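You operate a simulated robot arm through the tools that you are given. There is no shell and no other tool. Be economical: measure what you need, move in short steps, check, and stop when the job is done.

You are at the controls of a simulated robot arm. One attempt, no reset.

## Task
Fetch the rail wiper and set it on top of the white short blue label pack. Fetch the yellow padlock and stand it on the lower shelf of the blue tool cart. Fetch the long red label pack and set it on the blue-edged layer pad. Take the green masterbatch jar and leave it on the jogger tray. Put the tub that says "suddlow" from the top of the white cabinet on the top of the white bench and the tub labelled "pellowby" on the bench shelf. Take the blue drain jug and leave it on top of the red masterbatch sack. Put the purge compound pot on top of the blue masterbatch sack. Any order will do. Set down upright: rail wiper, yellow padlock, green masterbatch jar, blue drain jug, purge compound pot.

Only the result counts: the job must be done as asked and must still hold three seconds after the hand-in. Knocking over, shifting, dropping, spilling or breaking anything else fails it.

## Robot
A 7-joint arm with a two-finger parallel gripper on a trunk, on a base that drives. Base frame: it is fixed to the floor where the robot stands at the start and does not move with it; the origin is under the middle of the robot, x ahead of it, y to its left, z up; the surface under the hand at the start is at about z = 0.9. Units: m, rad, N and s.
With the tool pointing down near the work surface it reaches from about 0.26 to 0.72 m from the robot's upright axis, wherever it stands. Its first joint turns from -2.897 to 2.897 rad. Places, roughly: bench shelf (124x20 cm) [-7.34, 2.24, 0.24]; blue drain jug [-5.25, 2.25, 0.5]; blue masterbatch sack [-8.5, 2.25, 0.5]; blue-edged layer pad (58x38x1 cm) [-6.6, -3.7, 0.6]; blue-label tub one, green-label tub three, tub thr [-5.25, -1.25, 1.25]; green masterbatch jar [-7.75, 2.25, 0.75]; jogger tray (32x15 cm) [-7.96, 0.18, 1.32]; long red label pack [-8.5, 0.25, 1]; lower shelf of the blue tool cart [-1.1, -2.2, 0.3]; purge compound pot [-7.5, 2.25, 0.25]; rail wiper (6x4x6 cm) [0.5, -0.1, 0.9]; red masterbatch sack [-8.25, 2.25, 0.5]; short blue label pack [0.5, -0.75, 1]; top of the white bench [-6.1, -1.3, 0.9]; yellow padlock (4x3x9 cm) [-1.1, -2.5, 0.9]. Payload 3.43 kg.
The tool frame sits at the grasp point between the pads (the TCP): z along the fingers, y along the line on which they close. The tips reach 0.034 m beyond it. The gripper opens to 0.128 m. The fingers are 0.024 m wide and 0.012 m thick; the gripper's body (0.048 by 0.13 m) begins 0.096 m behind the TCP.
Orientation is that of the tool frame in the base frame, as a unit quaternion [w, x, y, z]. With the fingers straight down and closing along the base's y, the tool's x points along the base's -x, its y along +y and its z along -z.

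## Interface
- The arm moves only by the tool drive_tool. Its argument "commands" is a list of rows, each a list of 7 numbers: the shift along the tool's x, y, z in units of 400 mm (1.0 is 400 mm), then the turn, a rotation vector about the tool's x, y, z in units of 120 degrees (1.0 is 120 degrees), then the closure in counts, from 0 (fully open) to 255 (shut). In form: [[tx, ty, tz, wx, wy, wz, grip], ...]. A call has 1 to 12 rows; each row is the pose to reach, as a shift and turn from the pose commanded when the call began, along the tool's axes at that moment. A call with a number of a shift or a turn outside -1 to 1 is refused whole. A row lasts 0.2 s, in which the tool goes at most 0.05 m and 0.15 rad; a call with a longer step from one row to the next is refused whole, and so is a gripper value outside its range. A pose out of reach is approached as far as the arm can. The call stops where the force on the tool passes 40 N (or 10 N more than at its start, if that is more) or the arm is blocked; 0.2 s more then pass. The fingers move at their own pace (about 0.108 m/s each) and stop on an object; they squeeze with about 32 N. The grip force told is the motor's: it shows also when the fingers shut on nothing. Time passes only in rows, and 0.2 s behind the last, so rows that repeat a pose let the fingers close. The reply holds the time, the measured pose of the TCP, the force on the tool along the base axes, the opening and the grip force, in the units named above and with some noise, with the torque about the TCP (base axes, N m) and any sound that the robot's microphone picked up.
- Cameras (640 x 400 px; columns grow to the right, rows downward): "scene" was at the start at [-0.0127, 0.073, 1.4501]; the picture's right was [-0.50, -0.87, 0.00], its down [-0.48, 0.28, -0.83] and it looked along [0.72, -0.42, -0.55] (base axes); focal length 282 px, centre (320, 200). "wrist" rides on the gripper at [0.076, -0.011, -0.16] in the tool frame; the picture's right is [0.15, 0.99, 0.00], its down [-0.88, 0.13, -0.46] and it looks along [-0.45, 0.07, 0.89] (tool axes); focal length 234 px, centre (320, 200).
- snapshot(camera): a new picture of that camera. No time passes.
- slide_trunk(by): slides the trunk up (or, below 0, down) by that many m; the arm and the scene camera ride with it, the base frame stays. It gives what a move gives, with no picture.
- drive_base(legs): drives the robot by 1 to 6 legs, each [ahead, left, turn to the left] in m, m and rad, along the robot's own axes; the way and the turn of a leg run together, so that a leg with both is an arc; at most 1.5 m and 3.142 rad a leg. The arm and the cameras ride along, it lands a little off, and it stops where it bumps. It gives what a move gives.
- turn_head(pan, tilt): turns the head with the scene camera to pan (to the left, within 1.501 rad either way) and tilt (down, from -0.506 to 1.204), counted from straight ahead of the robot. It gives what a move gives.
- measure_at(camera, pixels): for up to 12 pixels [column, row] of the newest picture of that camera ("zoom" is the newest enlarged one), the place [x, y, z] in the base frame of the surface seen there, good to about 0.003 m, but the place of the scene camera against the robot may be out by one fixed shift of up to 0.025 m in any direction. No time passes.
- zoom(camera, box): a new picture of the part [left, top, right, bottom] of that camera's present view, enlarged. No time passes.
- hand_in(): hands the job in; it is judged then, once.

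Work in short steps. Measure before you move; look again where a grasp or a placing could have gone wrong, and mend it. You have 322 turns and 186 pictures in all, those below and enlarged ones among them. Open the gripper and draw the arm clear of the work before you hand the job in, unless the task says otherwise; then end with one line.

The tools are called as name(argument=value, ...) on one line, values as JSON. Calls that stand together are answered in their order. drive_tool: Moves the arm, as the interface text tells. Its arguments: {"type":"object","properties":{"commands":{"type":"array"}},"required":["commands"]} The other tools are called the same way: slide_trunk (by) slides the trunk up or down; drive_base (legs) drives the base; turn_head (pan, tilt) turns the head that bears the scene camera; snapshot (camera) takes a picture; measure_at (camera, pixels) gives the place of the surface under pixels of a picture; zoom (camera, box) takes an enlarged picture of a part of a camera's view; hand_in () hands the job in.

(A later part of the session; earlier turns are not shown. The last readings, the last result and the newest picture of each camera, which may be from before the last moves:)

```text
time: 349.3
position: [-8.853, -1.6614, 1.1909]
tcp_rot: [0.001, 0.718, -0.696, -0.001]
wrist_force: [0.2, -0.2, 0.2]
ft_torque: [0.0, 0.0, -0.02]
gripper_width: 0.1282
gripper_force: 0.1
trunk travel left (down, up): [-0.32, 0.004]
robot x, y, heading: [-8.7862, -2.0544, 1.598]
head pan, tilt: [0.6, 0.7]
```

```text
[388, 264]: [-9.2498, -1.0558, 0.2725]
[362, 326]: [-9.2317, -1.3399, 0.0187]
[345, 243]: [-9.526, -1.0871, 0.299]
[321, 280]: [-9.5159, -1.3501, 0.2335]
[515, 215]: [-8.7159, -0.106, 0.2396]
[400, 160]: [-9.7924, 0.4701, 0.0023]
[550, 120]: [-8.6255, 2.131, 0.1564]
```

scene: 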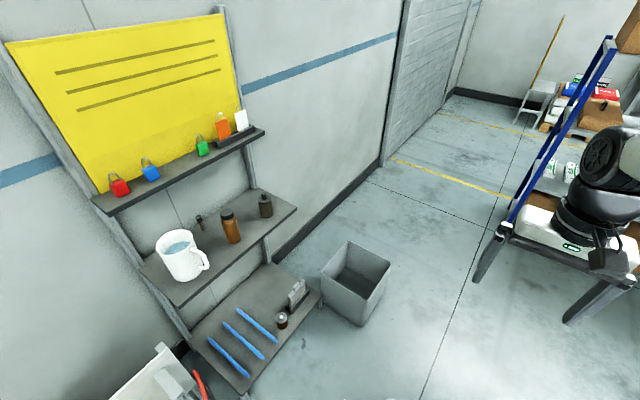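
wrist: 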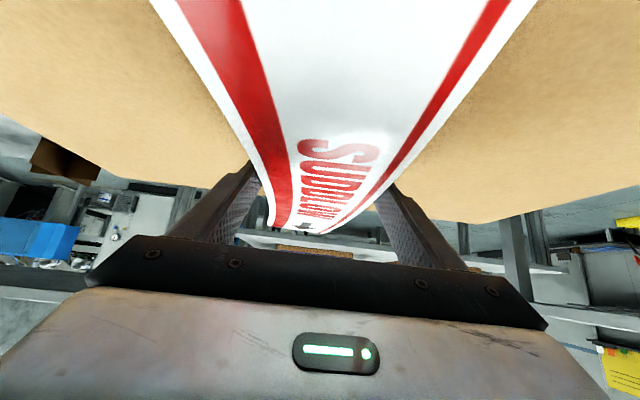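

drive_base(legs=[[1.4, 0, -0.03], [0, 0.48, 0], [1.2, 0, 0], [0.75, 0, 0]])

turn_head(pan=-0.7, tilt=0.5)

snapshot(camera="scene")

```text
time: 370.4
position: [-9.2769, 1.6895, 1.1902]
tcp_rot: [0.0, -0.696, 0.718, 0.002]
wrist_force: [0.5, -0.3, -0.9]
ft_torque: [-0.02, 0.02, -0.03]
gripper_width: 0.1278
gripper_force: 0.1
trunk travel left (down, up): [-0.32, 0.004]
robot x, y, heading: [-9.2385, 1.2907, 1.537]
head pan, tilt: [0.6, 0.7]
```

```text
time: 371.8
position: [-9.2773, 1.6876, 1.189]
tcp_rot: [0.001, -0.696, 0.718, 0.002]
wrist_force: [0.5, 0.0, 0.4]
ft_torque: [0.0, 0.01, -0.02]
gripper_width: 0.128
gripper_force: 0.1
trunk travel left (down, up): [-0.32, 0.004]
robot x, y, heading: [-9.2399, 1.2918, 1.536]
head pan, tilt: [-0.7, 0.499]
```

```text
95 pictures are left
```

scene: 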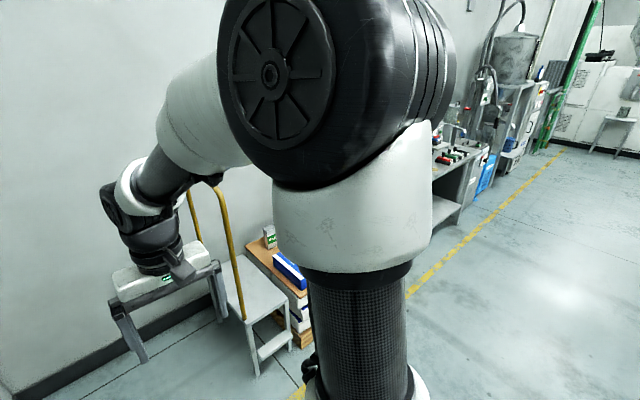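

drive_base(legs=[[0, -0.7, 0.03]])

turn_head(pan=0.3, tilt=0.7)

snapshot(camera="scene")

snapshot(camera="wrist")

```text
time: 378.9
position: [-8.5981, 1.6753, 1.1898]
tcp_rot: [-0.001, 0.709, -0.705, -0.002]
wrist_force: [0.1, 0.6, 0.3]
ft_torque: [0.02, -0.01, -0.02]
gripper_width: 0.128
gripper_force: 0.0
trunk travel left (down, up): [-0.32, 0.004]
robot x, y, heading: [-8.5443, 1.2765, 1.574]
head pan, tilt: [-0.7, 0.499]
```

```text
time: 380.2
position: [-8.5973, 1.675, 1.19]
tcp_rot: [-0.001, 0.709, -0.705, -0.003]
wrist_force: [0.4, -0.7, -0.5]
ft_torque: [-0.04, -0.04, -0.02]
gripper_width: 0.1279
gripper_force: 0.1
trunk travel left (down, up): [-0.32, 0.004]
robot x, y, heading: [-8.5496, 1.2801, 1.575]
head pan, tilt: [0.3, 0.7]
```

```text
94 pictures are left
```

scene: 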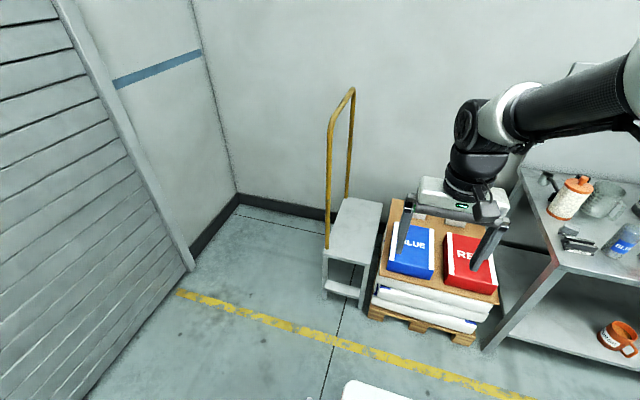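

```text
93 pictures are left
```

wrist: 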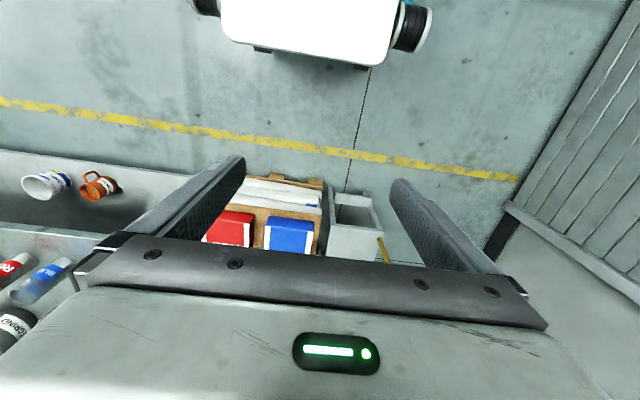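

measure_at(camera="scene", pixels=[[415, 250], [468, 262], [395, 270], [430, 280], [450, 285], [495, 292], [620, 332], [605, 360], [550, 262], [540, 320], [500, 300], [490, 350]])

measure_at(camera="wrist", pixels=[[290, 240], [230, 235], [270, 220], [310, 225], [97, 187], [115, 185], [45, 185], [130, 160], [100, 230], [60, 280]])

zoom(camera="scene", box=[380, 150, 640, 380])

```text
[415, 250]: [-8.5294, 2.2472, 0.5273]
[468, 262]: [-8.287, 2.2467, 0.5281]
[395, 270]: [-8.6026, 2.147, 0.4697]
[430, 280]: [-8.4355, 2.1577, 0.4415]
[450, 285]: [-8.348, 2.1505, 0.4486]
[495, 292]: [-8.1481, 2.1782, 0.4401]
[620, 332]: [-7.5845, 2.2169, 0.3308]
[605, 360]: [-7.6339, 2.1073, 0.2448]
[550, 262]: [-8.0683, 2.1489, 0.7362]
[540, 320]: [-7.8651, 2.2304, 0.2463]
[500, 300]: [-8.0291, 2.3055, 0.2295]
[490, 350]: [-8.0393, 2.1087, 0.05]
```

```text
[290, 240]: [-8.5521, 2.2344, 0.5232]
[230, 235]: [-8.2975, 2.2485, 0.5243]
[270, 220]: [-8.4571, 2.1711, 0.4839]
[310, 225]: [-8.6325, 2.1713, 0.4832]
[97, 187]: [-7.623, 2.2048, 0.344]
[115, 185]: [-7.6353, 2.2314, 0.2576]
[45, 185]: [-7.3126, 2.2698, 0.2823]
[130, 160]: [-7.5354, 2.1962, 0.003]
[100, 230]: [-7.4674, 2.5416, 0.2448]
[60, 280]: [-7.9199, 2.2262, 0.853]
```

```text
1.74 times, centred on (510, 265) of scene
```

zoom: 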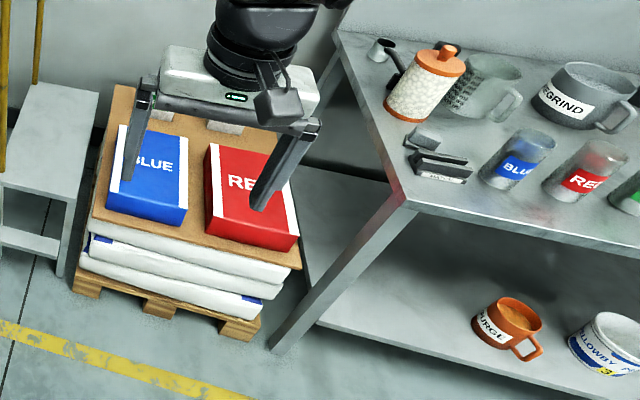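

Sacks' tops at z≈0.524: blue ≈(-8.55,2.24), red ≈(-8.30,2.25). Purge pot on the shelf; jars on the bench top. Move right to face the jars.

drive_base(legs=[[0, -0.7, 0]])

turn_head(pan=0.1, tilt=0.6)

snapshot(camera="scene")

snapshot(camera="wrist")

```text
time: 387.4
position: [-7.9006, 1.6811, 1.1901]
tcp_rot: [-0.001, 0.715, -0.699, -0.002]
wrist_force: [-0.2, 0.2, 0.0]
ft_torque: [0.0, 0.02, -0.02]
gripper_width: 0.128
gripper_force: 0.1
trunk travel left (down, up): [-0.32, 0.004]
robot x, y, heading: [-7.8426, 1.2866, 1.586]
head pan, tilt: [0.3, 0.7]
```

```text
time: 388.1
position: [-7.8996, 1.6805, 1.1898]
tcp_rot: [-0.001, 0.715, -0.699, -0.002]
wrist_force: [1.0, 0.1, 0.9]
ft_torque: [0.01, 0.01, -0.03]
gripper_width: 0.128
gripper_force: 0.1
trunk travel left (down, up): [-0.32, 0.004]
robot x, y, heading: [-7.8425, 1.2847, 1.583]
head pan, tilt: [0.099, 0.6]
```

```text
91 pictures are left
```

scene: 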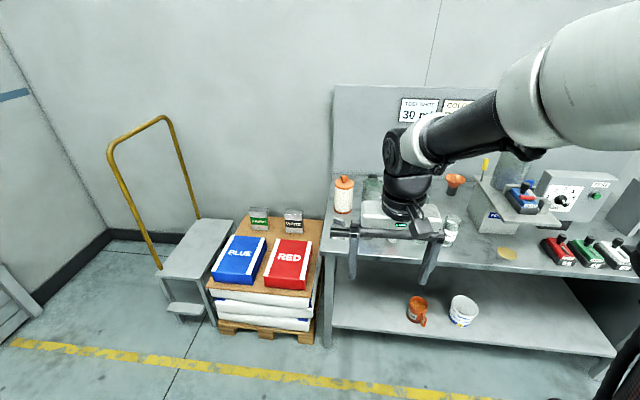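

```text
90 pictures are left
```

wrist: 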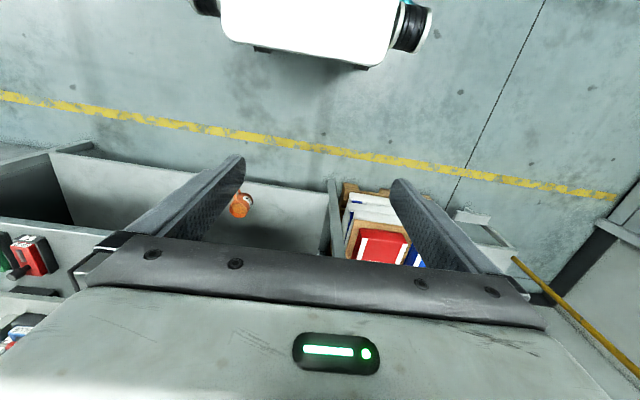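

drive_base(legs=[[0.38, 0, -0.012]])

snapshot(camera="wrist")

snapshot(camera="scene")

```text
time: 390.6
position: [-7.8959, 2.0609, 1.1894]
tcp_rot: [0.0, 0.708, -0.707, -0.001]
wrist_force: [-0.2, -0.2, 0.5]
ft_torque: [0.0, 0.04, 0.03]
gripper_width: 0.1279
gripper_force: 0.0
trunk travel left (down, up): [-0.32, 0.004]
robot x, y, heading: [-7.8455, 1.668, 1.572]
head pan, tilt: [0.099, 0.6]
```

```text
89 pictures are left
```

wrist: 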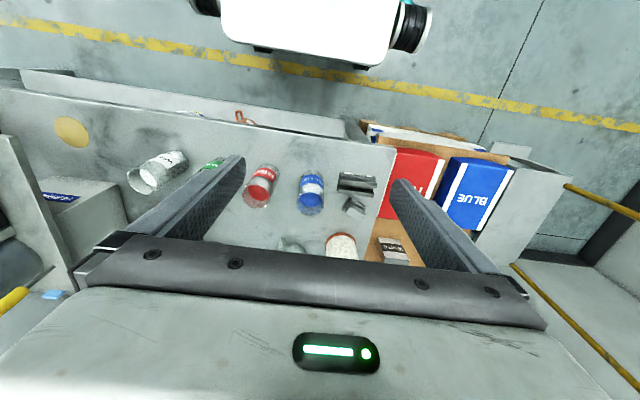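

```text
88 pictures are left
```

scene: 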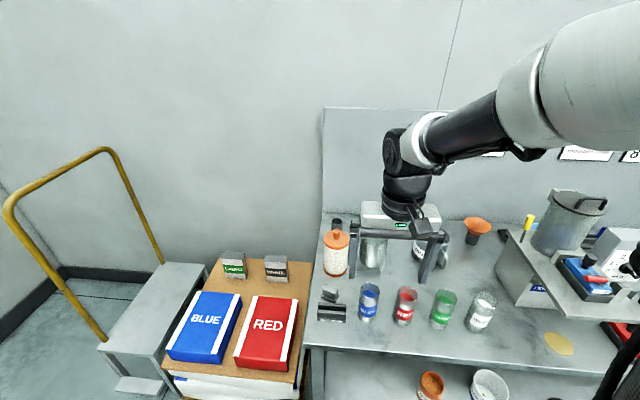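

Green jar at scene (443,308). Measure the jars, and zoom.

measure_at(camera="scene", pixels=[[443, 310], [430, 312], [455, 312], [440, 327], [446, 292], [443, 300], [405, 310], [480, 315], [404, 292]])

measure_at(camera="wrist", pixels=[[262, 185], [245, 200], [275, 175], [210, 163], [310, 185], [300, 205], [323, 207], [165, 165], [235, 225]])

zoom(camera="scene", box=[340, 260, 520, 372])

```text
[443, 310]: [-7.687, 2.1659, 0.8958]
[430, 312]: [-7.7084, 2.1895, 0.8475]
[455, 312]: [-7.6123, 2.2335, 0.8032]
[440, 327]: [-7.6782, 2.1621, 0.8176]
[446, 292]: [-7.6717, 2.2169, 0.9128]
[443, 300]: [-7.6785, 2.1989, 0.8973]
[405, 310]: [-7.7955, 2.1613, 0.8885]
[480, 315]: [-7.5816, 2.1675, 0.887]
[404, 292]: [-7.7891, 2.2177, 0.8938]
```

```text
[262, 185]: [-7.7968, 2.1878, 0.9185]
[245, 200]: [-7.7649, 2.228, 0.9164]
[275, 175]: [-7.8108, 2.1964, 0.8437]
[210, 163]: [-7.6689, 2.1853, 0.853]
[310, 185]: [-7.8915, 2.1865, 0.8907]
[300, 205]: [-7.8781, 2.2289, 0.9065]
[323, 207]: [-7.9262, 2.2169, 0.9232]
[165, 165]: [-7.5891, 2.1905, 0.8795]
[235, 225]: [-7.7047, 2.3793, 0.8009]
```

```text
3.56 times, centred on (430, 316) of scene
```

zoom: 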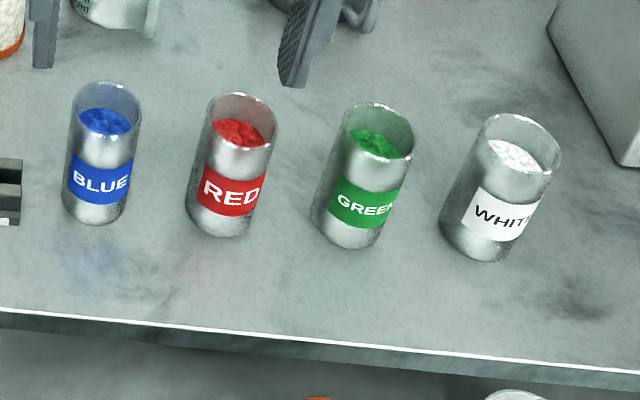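

Bench top ≈0.80, green jar ≈(-7.68,2.19), top 0.915. Move above it and look.

drive_tool(commands=[[-0.04, -0.09, 0.04, 0, 0, 0, 86], [-0.08, -0.18, 0.08, 0, 0, 0, 86], [-0.12, -0.27, 0.12, 0, 0, 0, 86], [-0.16, -0.36, 0.17, 0, 0, 0, 86], [-0.2, -0.45, 0.23, 0, 0, 0, 86], [-0.25, -0.54, 0.29, 0, 0, 0, 86], [-0.25, -0.54, 0.33, 0, 0, 0, 86]])

snapshot(camera="wrist")

```text
time: 392.1
position: [-7.6824, 2.1624, 1.0564]
tcp_rot: [-0.001, 0.709, -0.706, -0.002]
wrist_force: [0.3, -0.1, -0.5]
ft_torque: [-0.02, 0.01, -0.01]
gripper_width: 0.0849
gripper_force: 0.1
trunk travel left (down, up): [-0.32, 0.004]
robot x, y, heading: [-7.8438, 1.6674, 1.573]
head pan, tilt: [0.099, 0.6]
```

```text
86 pictures are left
```

wrist: 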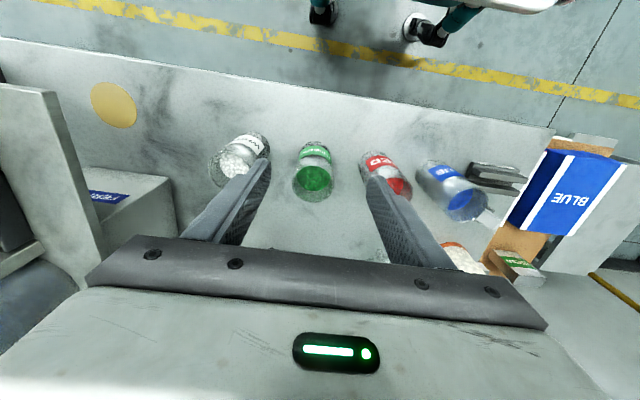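

zoom(camera="wrist", box=[260, 120, 380, 220])

measure_at(camera="wrist", pixels=[[293, 180], [332, 180], [312, 200], [312, 180], [314, 155], [300, 150], [328, 152], [240, 170], [375, 170]])

```text
4.00 times, centred on (320, 170) of wrist
```

zoom: 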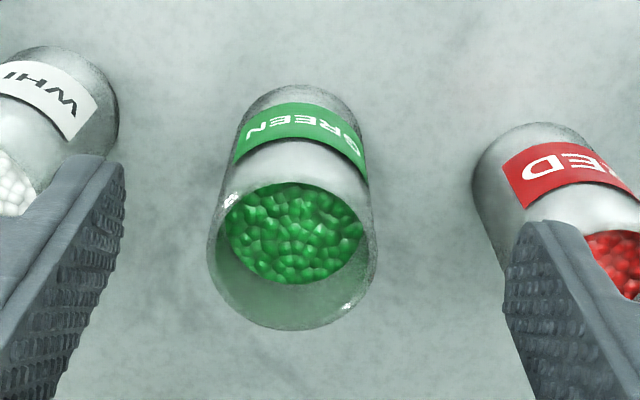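

```text
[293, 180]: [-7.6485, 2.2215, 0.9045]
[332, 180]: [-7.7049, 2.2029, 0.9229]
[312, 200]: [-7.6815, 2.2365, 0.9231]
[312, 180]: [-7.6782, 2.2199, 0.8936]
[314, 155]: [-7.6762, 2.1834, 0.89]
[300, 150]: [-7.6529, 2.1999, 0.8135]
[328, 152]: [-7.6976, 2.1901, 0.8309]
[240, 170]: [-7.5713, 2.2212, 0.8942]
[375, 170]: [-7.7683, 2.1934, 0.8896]
```

Jar centre ≈(-7.678,2.209), rim 0.923. Align, descend to TCP 0.895, grip, and lift.

drive_tool(commands=[[-0.1165, -0.011, 0, 0, 0, 0, 86], [-0.1165, -0.011, 0.1, 0, 0, 0, 86], [-0.1165, -0.011, 0.2, 0, 0, 0, 86], [-0.1165, -0.011, 0.3, 0, 0, 0, 86], [-0.1165, -0.011, 0.4, 0, 0, 0, 86], [-0.1165, -0.011, 0.4, 0, 0, 0, 255], [-0.1165, -0.011, 0.4, 0, 0, 0, 255], [-0.1165, -0.011, 0.4, 0, 0, 0, 255]])

snapshot(camera="wrist")

```text
time: 393.9
position: [-7.674, 2.2102, 0.8965]
tcp_rot: [0.0, 0.708, -0.706, 0.0]
wrist_force: [-0.1, 0.3, -0.2]
ft_torque: [0.01, -0.01, -0.01]
gripper_width: 0.0545
gripper_force: 31.7
trunk travel left (down, up): [-0.32, 0.004]
robot x, y, heading: [-7.8466, 1.6661, 1.571]
head pan, tilt: [0.099, 0.6]
```

```text
84 pictures are left
```

wrist: 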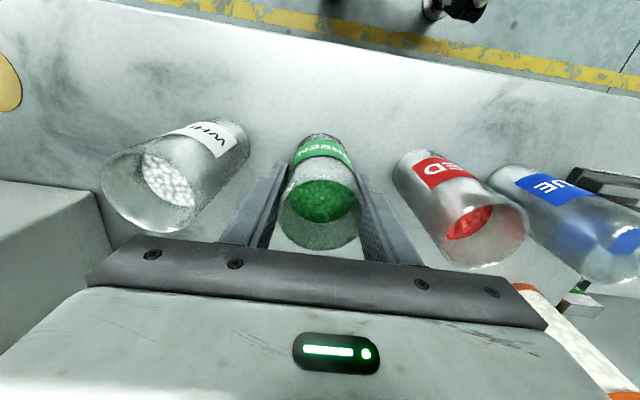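

Gripped (0.0545). Lift gently to ~1.36 while retracting.

drive_tool(commands=[[0, 0, -0.03, 0, 0, 0, 255], [0, 0, -0.1, 0, 0, 0, 255], [0, 0, -0.2, 0, 0, 0, 255], [0, 0, -0.3, 0, 0, 0, 255], [0, 0, -0.4, 0, 0, 0, 255], [0.03, 0.03, -0.5, 0, 0, 0, 255], [0.06, 0.06, -0.6, 0, 0, 0, 255], [0.09, 0.09, -0.7, 0, 0, 0, 255], [0.12, 0.12, -0.8, 0, 0, 0, 255], [0.15, 0.15, -0.9, 0, 0, 0, 255], [0.18, 0.18, -0.99, 0, 0, 0, 255], [0.22, 0.22, -1.0, 0, 0, 0, 255]])

drive_base(legs=[[-0.45, 0, 0], [0, 0, 1.57], [0, 0, 1.57]])

turn_head(pan=0.1, tilt=0.5)

snapshot(camera="scene")

snapshot(camera="wrist")

```text
time: 396.6
position: [-7.7644, 2.1178, 1.2969]
tcp_rot: [0.0, 0.708, -0.706, 0.0]
wrist_force: [1.0, 0.4, -2.3]
ft_torque: [0.04, -0.01, 0.0]
gripper_width: 0.0544
gripper_force: 31.8
trunk travel left (down, up): [-0.32, 0.004]
robot x, y, heading: [-7.8421, 1.6684, 1.573]
head pan, tilt: [0.099, 0.6]
```

```text
time: 407.0
position: [-7.9378, 0.7678, 1.2968]
tcp_rot: [0.001, 0.717, 0.697, 0.001]
wrist_force: [-0.1, 0.4, -1.6]
ft_torque: [-0.03, -0.03, 0.0]
gripper_width: 0.0544
gripper_force: 31.6
trunk travel left (down, up): [-0.32, 0.004]
robot x, y, heading: [-7.845, 1.215, -1.603]
head pan, tilt: [0.099, 0.6]
```

```text
time: 407.7
position: [-7.9384, 0.7669, 1.2967]
tcp_rot: [0.0, 0.718, 0.696, 0.0]
wrist_force: [-0.1, 1.2, -2.1]
ft_torque: [0.01, 0.02, -0.01]
gripper_width: 0.0548
gripper_force: 32.0
trunk travel left (down, up): [-0.32, 0.004]
robot x, y, heading: [-7.8435, 1.2201, -1.604]
head pan, tilt: [0.099, 0.499]
```

```text
83 pictures are left
```

scene: 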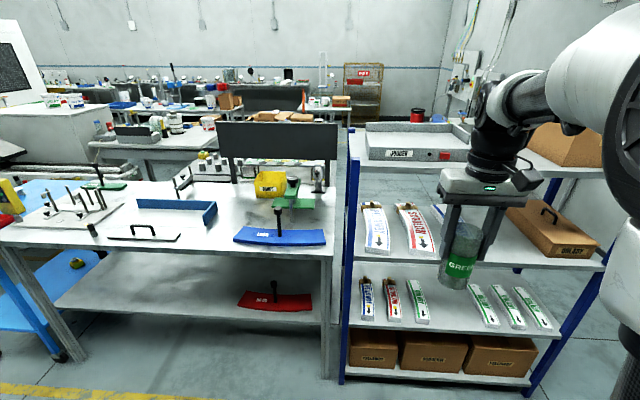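

```text
82 pictures are left
```

wrist: 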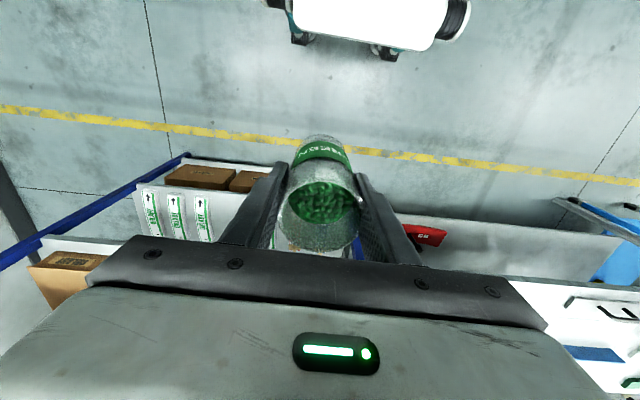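

Jogger tray at scene (415,142). Measure and zoom.

measure_at(camera="scene", pixels=[[368, 157], [468, 157], [372, 130], [462, 128], [420, 142], [420, 150], [400, 155], [365, 175], [445, 155], [440, 140]])

zoom(camera="scene", box=[340, 100, 500, 200])

```text
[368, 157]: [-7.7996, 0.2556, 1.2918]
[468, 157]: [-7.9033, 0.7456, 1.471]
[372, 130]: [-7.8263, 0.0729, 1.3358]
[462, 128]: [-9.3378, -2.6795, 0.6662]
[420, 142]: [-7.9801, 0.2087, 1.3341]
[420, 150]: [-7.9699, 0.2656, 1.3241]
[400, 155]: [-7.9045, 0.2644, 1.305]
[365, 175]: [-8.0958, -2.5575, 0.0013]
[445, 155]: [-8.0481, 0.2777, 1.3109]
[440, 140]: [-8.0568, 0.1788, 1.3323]
```

```text
4.00 times, centred on (420, 150) of scene
```

zoom: 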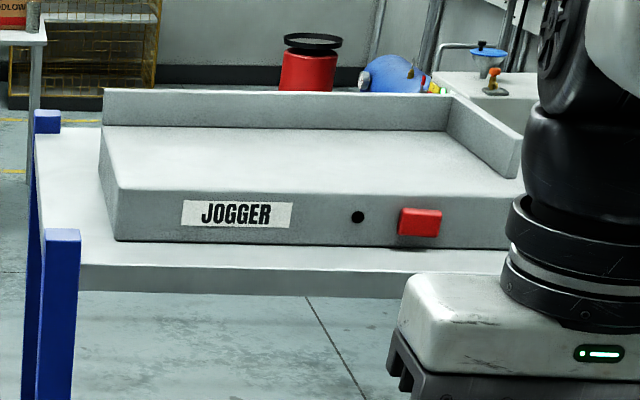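

measure_at(camera="zoom", pixels=[[300, 265], [300, 250], [62, 300], [350, 150], [200, 150], [130, 180], [460, 140], [300, 110], [400, 190], [250, 188]])

```text
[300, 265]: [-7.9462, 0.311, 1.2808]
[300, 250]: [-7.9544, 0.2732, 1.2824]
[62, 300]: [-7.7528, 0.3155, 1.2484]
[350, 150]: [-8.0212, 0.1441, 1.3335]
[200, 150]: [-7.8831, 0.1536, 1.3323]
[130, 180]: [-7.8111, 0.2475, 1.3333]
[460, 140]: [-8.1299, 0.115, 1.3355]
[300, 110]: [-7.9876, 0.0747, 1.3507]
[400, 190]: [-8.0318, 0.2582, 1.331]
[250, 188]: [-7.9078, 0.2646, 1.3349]
```

Tray surface z≈1.333, y 0.09–0.26. Raise the jar to TCP 1.47 and drive forward 0.5 m.

drive_tool(commands=[[0, 0, -0.1, 0, 0, 0, 255], [0, 0, -0.2, 0, 0, 0, 255], [0, 0, -0.3, 0, 0, 0, 255], [0, 0, -0.4, 0, 0, 0, 255], [0, 0, -0.435, 0, 0, 0, 255]])

drive_base(legs=[[0.49, 0, 0.03]])

snapshot(camera="wrist")

```text
time: 408.9
position: [-7.9389, 0.7676, 1.4729]
tcp_rot: [0.001, 0.718, 0.696, 0.001]
wrist_force: [-0.9, -0.4, -2.5]
ft_torque: [-0.01, -0.03, 0.01]
gripper_width: 0.0548
gripper_force: 31.8
trunk travel left (down, up): [-0.32, 0.004]
robot x, y, heading: [-7.8462, 1.2175, -1.603]
head pan, tilt: [0.099, 0.499]
```

```text
time: 411.8
position: [-7.9327, 0.2834, 1.472]
tcp_rot: [0.002, 0.707, 0.708, 0.0]
wrist_force: [-1.0, 0.7, -2.2]
ft_torque: [0.0, 0.01, 0.02]
gripper_width: 0.0543
gripper_force: 31.7
trunk travel left (down, up): [-0.32, 0.004]
robot x, y, heading: [-7.8525, 0.7354, -1.57]
head pan, tilt: [0.099, 0.499]
```

```text
80 pictures are left
```

wrist: 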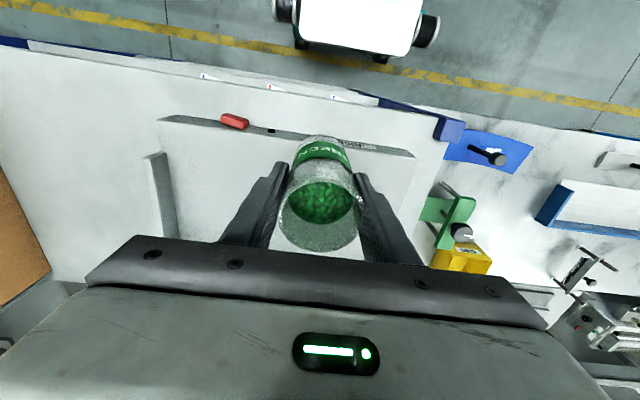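

measure_at(camera="wrist", pixels=[[270, 135], [380, 152], [220, 165], [240, 180], [160, 165], [385, 180], [165, 120], [412, 160]])

```text
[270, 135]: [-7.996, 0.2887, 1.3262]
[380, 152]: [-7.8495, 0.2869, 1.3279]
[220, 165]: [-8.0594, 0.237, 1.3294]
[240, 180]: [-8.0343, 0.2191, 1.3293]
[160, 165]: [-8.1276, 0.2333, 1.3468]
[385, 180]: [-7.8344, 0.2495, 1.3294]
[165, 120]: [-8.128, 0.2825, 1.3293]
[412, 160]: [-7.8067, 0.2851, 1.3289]
```

Tray spans y≈0.11–0.287 by wrist. Move to (-7.95,0.205) and lower.

drive_tool(commands=[[-0.1, -0.02, 0, 0, 0, 0, 255], [-0.195, -0.04, 0, 0, 0, 0, 255], [-0.195, -0.04, 0.06, 0, 0, 0, 255], [-0.195, -0.04, 0.105, 0, 0, 0, 255], [-0.195, -0.04, 0.105, 0, 0, 0, 255]])

snapshot(camera="scene")

```text
time: 413.0
position: [-7.9489, 0.2056, 1.429]
tcp_rot: [0.001, 0.707, 0.708, 0.0]
wrist_force: [-0.3, -0.3, -1.4]
ft_torque: [0.02, 0.04, 0.02]
gripper_width: 0.0547
gripper_force: 32.2
trunk travel left (down, up): [-0.32, 0.004]
robot x, y, heading: [-7.8497, 0.7359, -1.571]
head pan, tilt: [0.099, 0.499]
```

```text
79 pictures are left
```

scene: 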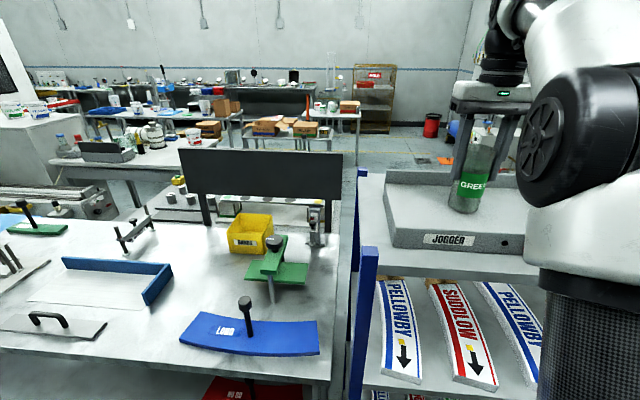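

drive_tool(commands=[[0, 0, 0.006, 0, 0, 0, 255], [0, 0, 0.011, 0, 0, 0, 255], [0, 0, 0.011, 0, 0, 0, 255]])

```text
time: 413.8
position: [-7.949, 0.2066, 1.4254]
tcp_rot: [0.002, 0.707, 0.707, -0.002]
wrist_force: [-0.5, -3.3, 5.9]
ft_torque: [-0.13, 0.01, -0.01]
gripper_width: 0.0542
gripper_force: 32.1
trunk travel left (down, up): [-0.32, 0.004]
robot x, y, heading: [-7.8504, 0.7386, -1.576]
head pan, tilt: [0.099, 0.499]
```

Contact (force now +6 N). Release gently and rise.

drive_tool(commands=[[0, 0, 0, 0, 0, 0, 120], [0, 0, 0, 0, 0, 0, 110], [0, 0, 0, 0, 0, 0, 110], [0, 0, -0.06, 0, 0, 0, 110], [0, 0, -0.16, 0, 0, 0, 110], [0, 0, -0.25, 0, 0, 0, 110], [0.1, 0, -0.28, 0, 0, 0, 110]])

snapshot(camera="wrist")

```text
time: 415.4
position: [-7.9527, 0.2604, 1.5106]
tcp_rot: [0.003, 0.707, 0.708, -0.003]
wrist_force: [0.1, 0.1, -0.1]
ft_torque: [0.0, 0.01, 0.02]
gripper_width: 0.0724
gripper_force: 0.0
out of reach, approached as far as the arm can: row 5, 6, 7
trunk travel left (down, up): [-0.32, 0.004]
robot x, y, heading: [-7.8523, 0.7365, -1.568]
head pan, tilt: [0.099, 0.499]
```

```text
78 pictures are left
```

wrist: 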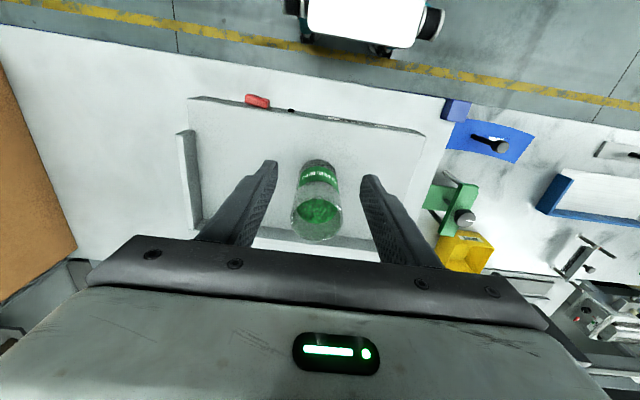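

Jar stands upright on the tray. Back away and turn to face the back bench.

drive_base(legs=[[-0.5, 0, 0], [0, 0, -1.57], [0, 0, -1.57]])

drive_tool(commands=[[0, 0, 0.1, 0, 0, 0, 0], [0, 0, 0.2, 0, 0, 0, 0], [0, 0, 0.3, 0, 0, 0, 0], [0, 0, 0.4, 0, 0, 0, 0], [0, 0, 0.5, 0, 0, 0, 0], [0, 0, 0.6, 0, 0, 0, 0], [0, 0, 0.7, 0, 0, 0, 0]])

slide_trunk(by=-0.32)

turn_head(pan=0.0, tilt=0.7)

snapshot(camera="scene")

```text
time: 426.2
position: [-7.7362, 1.7072, 1.5097]
tcp_rot: [0.002, -0.699, 0.715, 0.002]
wrist_force: [0.1, 0.1, 0.0]
ft_torque: [0.02, 0.01, 0.01]
gripper_width: 0.0727
gripper_force: 0.0
trunk travel left (down, up): [-0.32, 0.004]
robot x, y, heading: [-7.8511, 1.2348, 1.547]
head pan, tilt: [0.099, 0.499]
```

```text
time: 427.8
position: [-7.7358, 1.7107, 1.2282]
tcp_rot: [0.003, -0.699, 0.715, 0.003]
wrist_force: [0.1, -0.4, 0.0]
ft_torque: [-0.01, -0.02, -0.03]
gripper_width: 0.1278
gripper_force: 0.1
trunk travel left (down, up): [-0.32, 0.004]
robot x, y, heading: [-7.8482, 1.2342, 1.546]
head pan, tilt: [0.099, 0.499]
```

```text
time: 431.0
position: [-7.7352, 1.7102, 0.9094]
tcp_rot: [0.003, -0.699, 0.715, 0.003]
wrist_force: [0.3, -0.5, 0.4]
ft_torque: [0.01, -0.01, 0.01]
gripper_width: 0.128
gripper_force: 0.2
trunk travel left (down, up): [0.0, 0.324]
robot x, y, heading: [-7.8507, 1.2304, 1.542]
head pan, tilt: [0.099, 0.499]
```

```text
time: 431.7
position: [-7.7352, 1.7098, 0.9096]
tcp_rot: [0.002, -0.699, 0.715, 0.002]
wrist_force: [-0.3, -0.2, -0.4]
ft_torque: [0.01, 0.0, 0.0]
gripper_width: 0.128
gripper_force: 0.1
trunk travel left (down, up): [0.0, 0.324]
robot x, y, heading: [-7.8433, 1.2325, 1.546]
head pan, tilt: [0.0, 0.7]
```

```text
77 pictures are left
```

scene: 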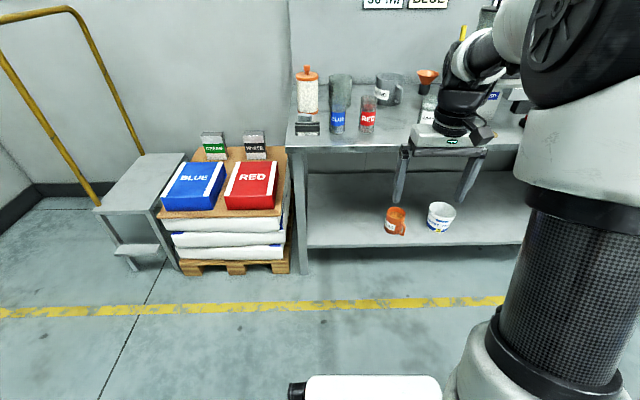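

zoom(camera="scene", box=[300, 140, 500, 265])

measure_at(camera="scene", pixels=[[385, 225], [407, 222], [395, 210], [395, 233], [404, 230], [375, 245], [360, 148], [360, 165], [440, 213], [312, 243], [360, 200]])

```text
3.20 times, centred on (400, 202) of scene
```

zoom: 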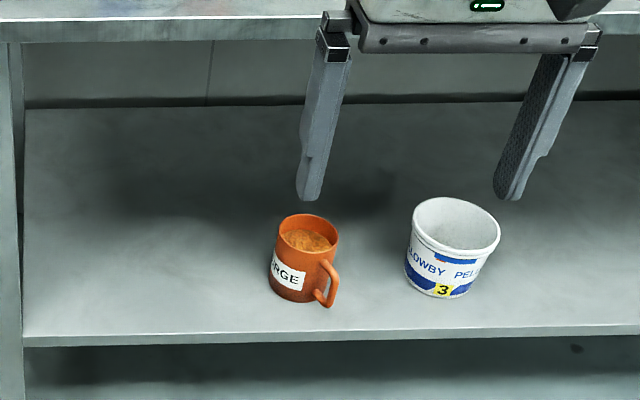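

```text
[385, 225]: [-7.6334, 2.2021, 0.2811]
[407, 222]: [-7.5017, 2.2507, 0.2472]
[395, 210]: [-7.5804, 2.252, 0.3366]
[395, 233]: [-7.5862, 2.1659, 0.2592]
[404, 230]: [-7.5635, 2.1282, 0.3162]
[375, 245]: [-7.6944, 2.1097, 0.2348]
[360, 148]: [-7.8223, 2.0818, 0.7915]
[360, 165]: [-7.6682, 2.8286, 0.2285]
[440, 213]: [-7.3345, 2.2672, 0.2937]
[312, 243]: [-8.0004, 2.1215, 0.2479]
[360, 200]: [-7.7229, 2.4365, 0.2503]
```

Purge pot ≈(-7.59,2.21), handle pointing toward front-right. I'll approach along the handle direction: reposition with heading ≈1.955.

drive_base(legs=[[0.1, -0.6, 0], [0, 0, 0.409]])

drive_tool(commands=[[0, 0, 0.1, 0, -0.03, 0, 0], [-0.02, 0, 0.2, 0, -0.06, 0, 0], [-0.04, 0, 0.3, 0, -0.09, 0, 0], [-0.06, 0, 0.4, 0, -0.12, 0, 0], [-0.08, 0, 0.5, 0, -0.15, 0, 0], [-0.1, 0, 0.6, 0, -0.18, 0, 0], [-0.12, 0, 0.7, 0, -0.21, 0, 0], [-0.12, 0, 0.8, 0, -0.25, 0, 0], [-0.12, 0, 0.9, 0, -0.25, 0, 0], [-0.12, 0, 1.0, 0, -0.25, 0, 0]])

snapshot(camera="wrist")

snapshot(camera="scene")

```text
time: 439.2
position: [-7.3358, 1.7963, 0.9095]
tcp_rot: [-0.002, 0.83, -0.557, -0.003]
wrist_force: [0.6, 0.3, -0.5]
ft_torque: [0.0, 0.01, 0.0]
gripper_width: 0.1281
gripper_force: 0.1
trunk travel left (down, up): [0.0, 0.324]
robot x, y, heading: [-7.2478, 1.3137, 1.957]
head pan, tilt: [0.0, 0.7]
```

```text
time: 441.4
position: [-7.3568, 1.8442, 0.509]
tcp_rot: [-0.147, 0.801, -0.538, -0.218]
wrist_force: [0.4, 0.1, -0.1]
ft_torque: [0.01, 0.0, 0.02]
gripper_width: 0.1276
gripper_force: 0.1
trunk travel left (down, up): [0.0, 0.324]
robot x, y, heading: [-7.2478, 1.3126, 1.958]
head pan, tilt: [0.0, 0.7]
```

```text
75 pictures are left
```

wrist: 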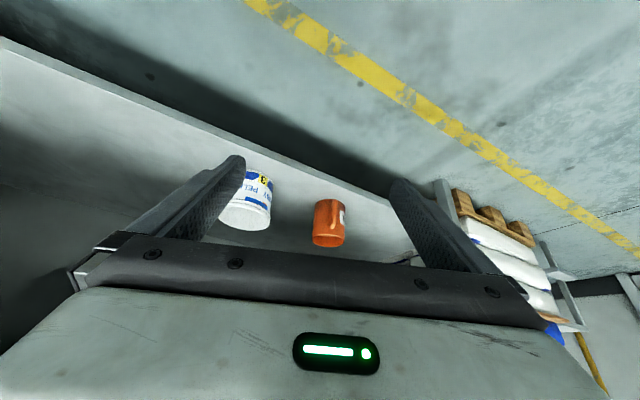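

```text
74 pictures are left
```

scene: 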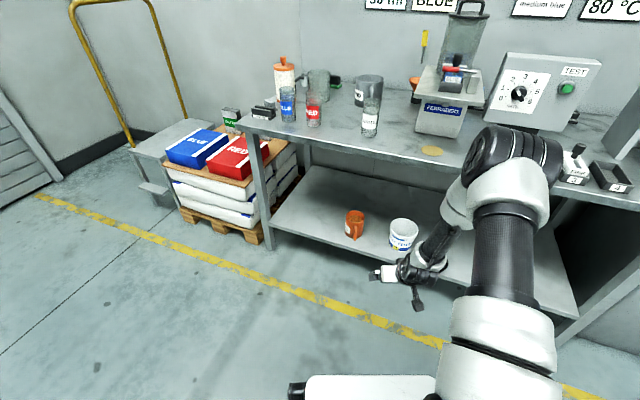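

zoom(camera="wrist", box=[270, 170, 390, 270])

measure_at(camera="wrist", pixels=[[314, 235], [344, 233], [329, 246], [329, 232], [331, 210], [316, 215], [343, 215], [300, 190], [340, 205], [250, 220], [268, 215]])

```text
4.00 times, centred on (330, 220) of wrist
```

zoom: 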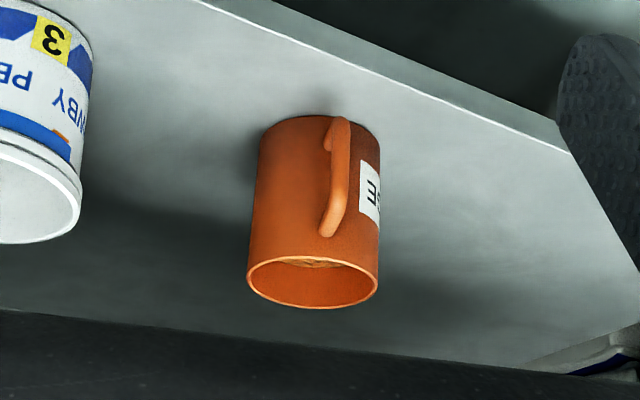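

```text
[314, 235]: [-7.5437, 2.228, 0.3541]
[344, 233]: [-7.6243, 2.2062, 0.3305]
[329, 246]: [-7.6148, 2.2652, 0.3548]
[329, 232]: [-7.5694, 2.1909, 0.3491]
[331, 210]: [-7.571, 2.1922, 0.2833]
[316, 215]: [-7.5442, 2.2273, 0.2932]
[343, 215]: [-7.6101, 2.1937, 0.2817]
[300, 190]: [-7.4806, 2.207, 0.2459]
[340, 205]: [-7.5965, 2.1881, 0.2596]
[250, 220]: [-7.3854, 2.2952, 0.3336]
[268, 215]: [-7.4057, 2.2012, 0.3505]
```

Mug centre ≈(-7.592,2.228), Ø0.087, z 0.245–0.353. Shift left 73 mm and drop to TCP 0.318 in front of the shelf, then drive forward 0.33 m.

drive_tool(commands=[[0.05, 0.04, 0.09, 0, 0, 0, 0], [0.1, 0.08, 0.18, 0, 0, 0, 0], [0.15, 0.12, 0.27, 0, 0, 0, 0], [0.2, 0.16, 0.35, 0, 0, 0, 0], [0.2375, 0.1825, 0.411, 0, 0, 0, 0]])

drive_base(legs=[[0.33, 0, 0]])

snapshot(camera="wrist")

```text
time: 442.6
position: [-7.4244, 1.817, 0.32]
tcp_rot: [-0.147, 0.801, -0.538, -0.218]
wrist_force: [0.9, -0.5, 0.7]
ft_torque: [-0.02, 0.01, -0.01]
gripper_width: 0.1282
gripper_force: 0.0
trunk travel left (down, up): [0.0, 0.324]
robot x, y, heading: [-7.2455, 1.313, 1.958]
head pan, tilt: [0.0, 0.7]
```

```text
time: 444.7
position: [-7.5496, 2.1216, 0.3205]
tcp_rot: [-0.145, 0.802, -0.537, -0.218]
wrist_force: [-0.2, -0.3, 0.0]
ft_torque: [-0.03, 0.01, 0.05]
gripper_width: 0.1281
gripper_force: 0.1
trunk travel left (down, up): [0.0, 0.324]
robot x, y, heading: [-7.3715, 1.6219, 1.956]
head pan, tilt: [0.0, 0.7]
```

```text
72 pictures are left
```

wrist: 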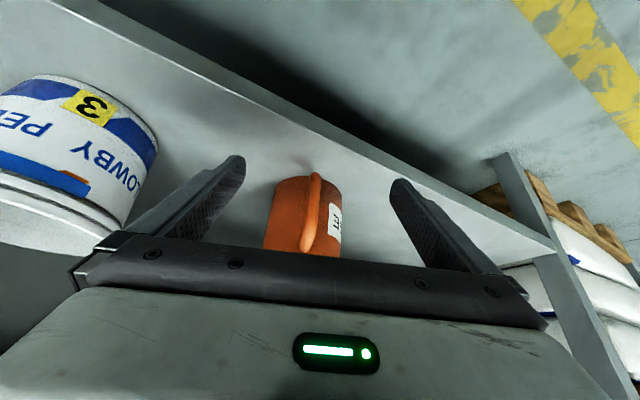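

Aligned laterally. Advance 0.106 m horizontally and grip.

drive_tool(commands=[[-0.08, 0, 0.046, 0, 0, 0, 0], [-0.16, 0, 0.092, 0, 0, 0, 0], [-0.2295, 0, 0.1325, 0, 0, 0, 0], [-0.2295, 0, 0.1325, 0, 0, 0, 0]])

snapshot(camera="wrist")

```text
time: 445.7
position: [-7.5892, 2.2217, 0.3197]
tcp_rot: [-0.146, 0.802, -0.537, -0.218]
wrist_force: [-0.1, 0.5, 0.4]
ft_torque: [0.02, -0.03, 0.02]
gripper_width: 0.1278
gripper_force: 0.1
trunk travel left (down, up): [0.0, 0.324]
robot x, y, heading: [-7.3712, 1.6174, 1.959]
head pan, tilt: [0.0, 0.7]
```

```text
71 pictures are left
```

wrist: 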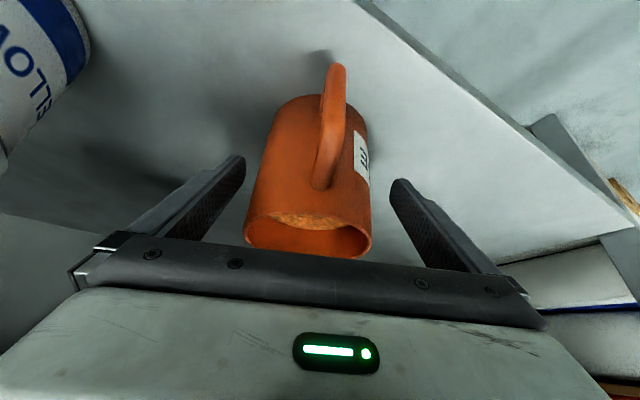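

drive_tool(commands=[[0, 0, 0, 0, 0, 0, 255], [0, 0, 0, 0, 0, 0, 255], [0, 0, 0, 0, 0, 0, 255], [-0.012, 0, -0.022, 0, 0, 0, 255], [-0.037, 0, -0.065, 0, 0, 0, 255], [-0.06, 0, -0.104, 0, 0, 0, 255], [-0.06, 0, -0.104, 0, 0, 0, 255]])

snapshot(camera="wrist")

```text
time: 447.3
position: [-7.591, 2.218, 0.3675]
tcp_rot: [-0.145, 0.802, -0.537, -0.217]
wrist_force: [0.2, 0.3, -3.5]
ft_torque: [-0.02, 0.02, 0.0]
gripper_width: 0.0886
gripper_force: 31.7
trunk travel left (down, up): [0.0, 0.324]
robot x, y, heading: [-7.3684, 1.6218, 1.956]
head pan, tilt: [0.0, 0.7]
```

```text
70 pictures are left
```

wrist: 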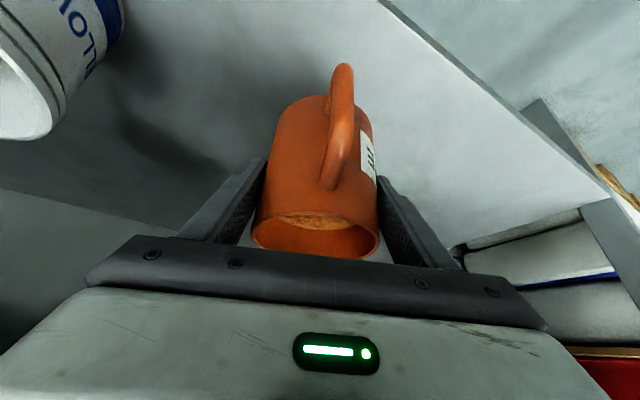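

Held. Back out 0.45 m, then raise to TCP ≈0.70.

drive_base(legs=[[-0.45, 0, 0]])

slide_trunk(by=0.32)

drive_base(legs=[[0.5, 0.86, 0]])

snapshot(camera="scene")

snapshot(camera="wrist")

```text
time: 450.1
position: [-7.4226, 1.8004, 0.3674]
tcp_rot: [-0.145, 0.803, -0.535, -0.218]
wrist_force: [0.2, -0.6, -3.2]
ft_torque: [-0.03, -0.02, 0.02]
gripper_width: 0.0888
gripper_force: 32.0
trunk travel left (down, up): [0.0, 0.324]
robot x, y, heading: [-7.2047, 1.202, 1.965]
head pan, tilt: [0.0, 0.7]
```

```text
time: 453.2
position: [-7.4232, 1.7994, 0.6867]
tcp_rot: [-0.146, 0.804, -0.535, -0.217]
wrist_force: [-0.4, -0.1, -4.1]
ft_torque: [0.02, 0.0, 0.0]
gripper_width: 0.0888
gripper_force: 31.2
trunk travel left (down, up): [-0.32, 0.004]
robot x, y, heading: [-7.2031, 1.202, 1.964]
head pan, tilt: [0.0, 0.7]
```

```text
time: 461.8
position: [-8.3961, 1.9418, 0.6866]
tcp_rot: [-0.146, 0.801, -0.538, -0.218]
wrist_force: [0.1, 0.4, -3.4]
ft_torque: [0.01, -0.03, -0.01]
gripper_width: 0.089
gripper_force: 32.3
trunk travel left (down, up): [-0.32, 0.004]
robot x, y, heading: [-8.1808, 1.3448, 1.955]
head pan, tilt: [0.0, 0.7]
```

```text
69 pictures are left
```

scene: 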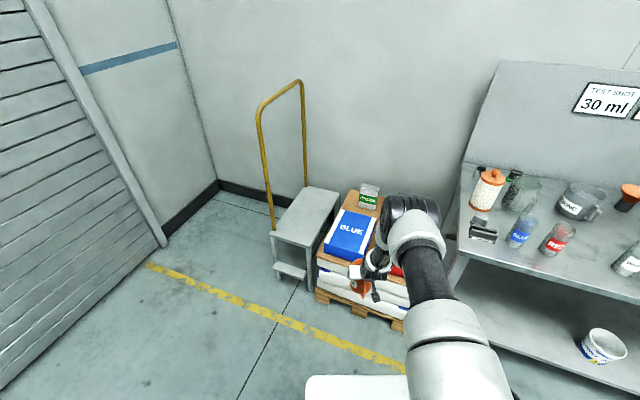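

```text
68 pictures are left
```

wrist: 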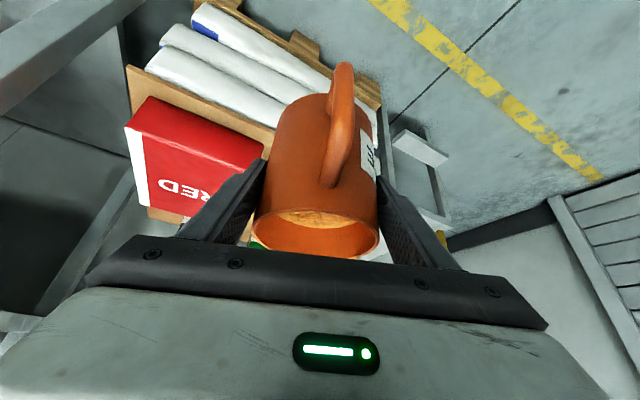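

measure_at(camera="scene", pixels=[[344, 211], [377, 219], [324, 251], [360, 262], [351, 232], [345, 250]])

measure_at(camera="wrist", pixels=[[130, 125], [150, 100], [262, 150], [190, 150], [145, 200]])

```text
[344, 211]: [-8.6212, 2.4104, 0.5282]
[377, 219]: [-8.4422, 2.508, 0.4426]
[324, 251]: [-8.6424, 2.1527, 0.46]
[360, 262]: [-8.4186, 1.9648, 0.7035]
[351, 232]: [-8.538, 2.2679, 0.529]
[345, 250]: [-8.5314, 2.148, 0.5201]
```

```text
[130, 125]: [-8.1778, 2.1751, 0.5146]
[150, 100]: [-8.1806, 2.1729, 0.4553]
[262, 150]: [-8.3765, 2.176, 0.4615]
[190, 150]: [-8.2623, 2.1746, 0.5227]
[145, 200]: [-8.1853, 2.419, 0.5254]
```

Blue sack top ≈0.525, centre ≈(-8.545,2.29). Drive forward 0.3 m.

drive_base(legs=[[0.3, 0.01, 0]])

snapshot(camera="wrist")

```text
time: 463.9
position: [-8.5174, 2.2185, 0.6866]
tcp_rot: [-0.146, 0.801, -0.539, -0.217]
wrist_force: [-0.5, -0.1, -3.5]
ft_torque: [0.02, 0.04, -0.01]
gripper_width: 0.0888
gripper_force: 31.9
trunk travel left (down, up): [-0.32, 0.004]
robot x, y, heading: [-8.3011, 1.6146, 1.95]
head pan, tilt: [0.0, 0.7]
```

```text
67 pictures are left
```

wrist: 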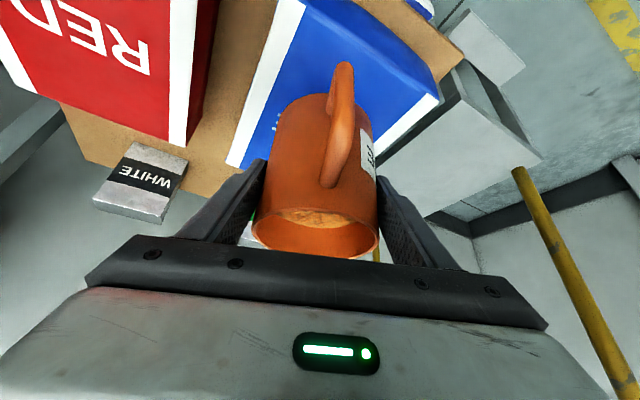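

measure_at(camera="wrist", pixels=[[302, 8], [434, 96], [235, 160], [260, 110], [385, 160], [380, 130]])

```text
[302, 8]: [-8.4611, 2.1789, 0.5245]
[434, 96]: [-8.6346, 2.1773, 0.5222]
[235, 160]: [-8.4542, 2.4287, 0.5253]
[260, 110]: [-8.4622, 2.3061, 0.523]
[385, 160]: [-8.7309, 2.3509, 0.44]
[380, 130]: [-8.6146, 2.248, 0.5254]
```

Blue sack: x -8.64..-8.456, y 2.178–2.43. Move forward 62 mm then lower to ~3 mm above.

drive_tool(commands=[[-0.066, 0.004, 0.038, 0, 0, 0, 255], [-0.133, 0.004, 0.077, 0, 0, 0, 255], [-0.09, 0.004, 0.15, 0, 0, 0, 255], [-0.05, 0.004, 0.22, 0, 0, 0, 255], [-0.029, 0.004, 0.257, 0, 0, 0, 255], [-0.029, 0.004, 0.257, 0, 0, 0, 255]])

drive_tool(commands=[[0.0025, 0, 0.0043, 0, 0, 0, 255], [0.005, 0, 0.0087, 0, 0, 0, 255], [0.005, 0, 0.0087, 0, 0, 0, 255]])

```text
time: 465.3
position: [-8.5399, 2.2735, 0.6055]
tcp_rot: [-0.146, 0.8, -0.539, -0.217]
wrist_force: [0.7, 0.0, -2.5]
ft_torque: [0.05, -0.03, 0.03]
gripper_width: 0.0887
gripper_force: 32.3
trunk travel left (down, up): [-0.32, 0.004]
robot x, y, heading: [-8.2981, 1.6164, 1.958]
head pan, tilt: [0.0, 0.7]
```

```text
time: 466.1
position: [-8.5406, 2.2754, 0.6017]
tcp_rot: [-0.148, 0.8, -0.539, -0.219]
wrist_force: [2.5, -0.3, 4.2]
ft_torque: [-0.05, -0.09, -0.01]
gripper_width: 0.0887
gripper_force: 32.0
trunk travel left (down, up): [-0.32, 0.004]
robot x, y, heading: [-8.3021, 1.6211, 1.952]
head pan, tilt: [0.0, 0.7]
```

Contact. Open and retreat along the tool axis.

drive_tool(commands=[[0, 0, 0, 0, 0, 0, 40], [0, 0, 0, 0, 0, 0, 0], [0, 0, 0, 0, 0, 0, 0], [0, 0, -0.06, 0, 0, 0, 0], [0, 0, -0.15, 0, 0, 0, 0], [0, 0, -0.26, 0, 0, 0, 0], [0, 0, -0.37, 0, 0, 0, 0]])

snapshot(camera="wrist")

```text
time: 467.7
position: [-8.5134, 2.2068, 0.7287]
tcp_rot: [-0.145, 0.801, -0.539, -0.217]
wrist_force: [-0.6, -0.3, -0.3]
ft_torque: [-0.02, -0.02, 0.0]
gripper_width: 0.128
gripper_force: 0.0
trunk travel left (down, up): [-0.32, 0.004]
robot x, y, heading: [-8.3054, 1.6169, 1.954]
head pan, tilt: [0.0, 0.7]
```

```text
66 pictures are left
```

wrist: 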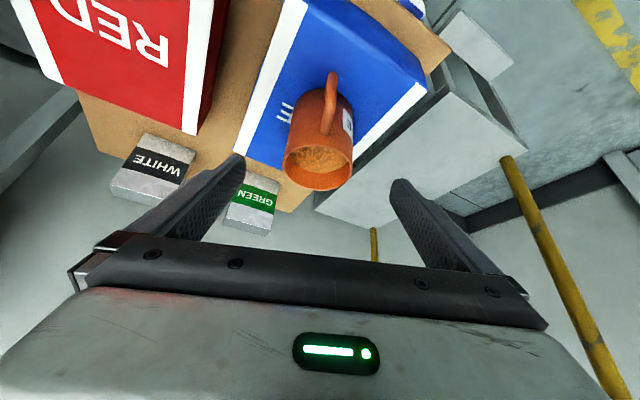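

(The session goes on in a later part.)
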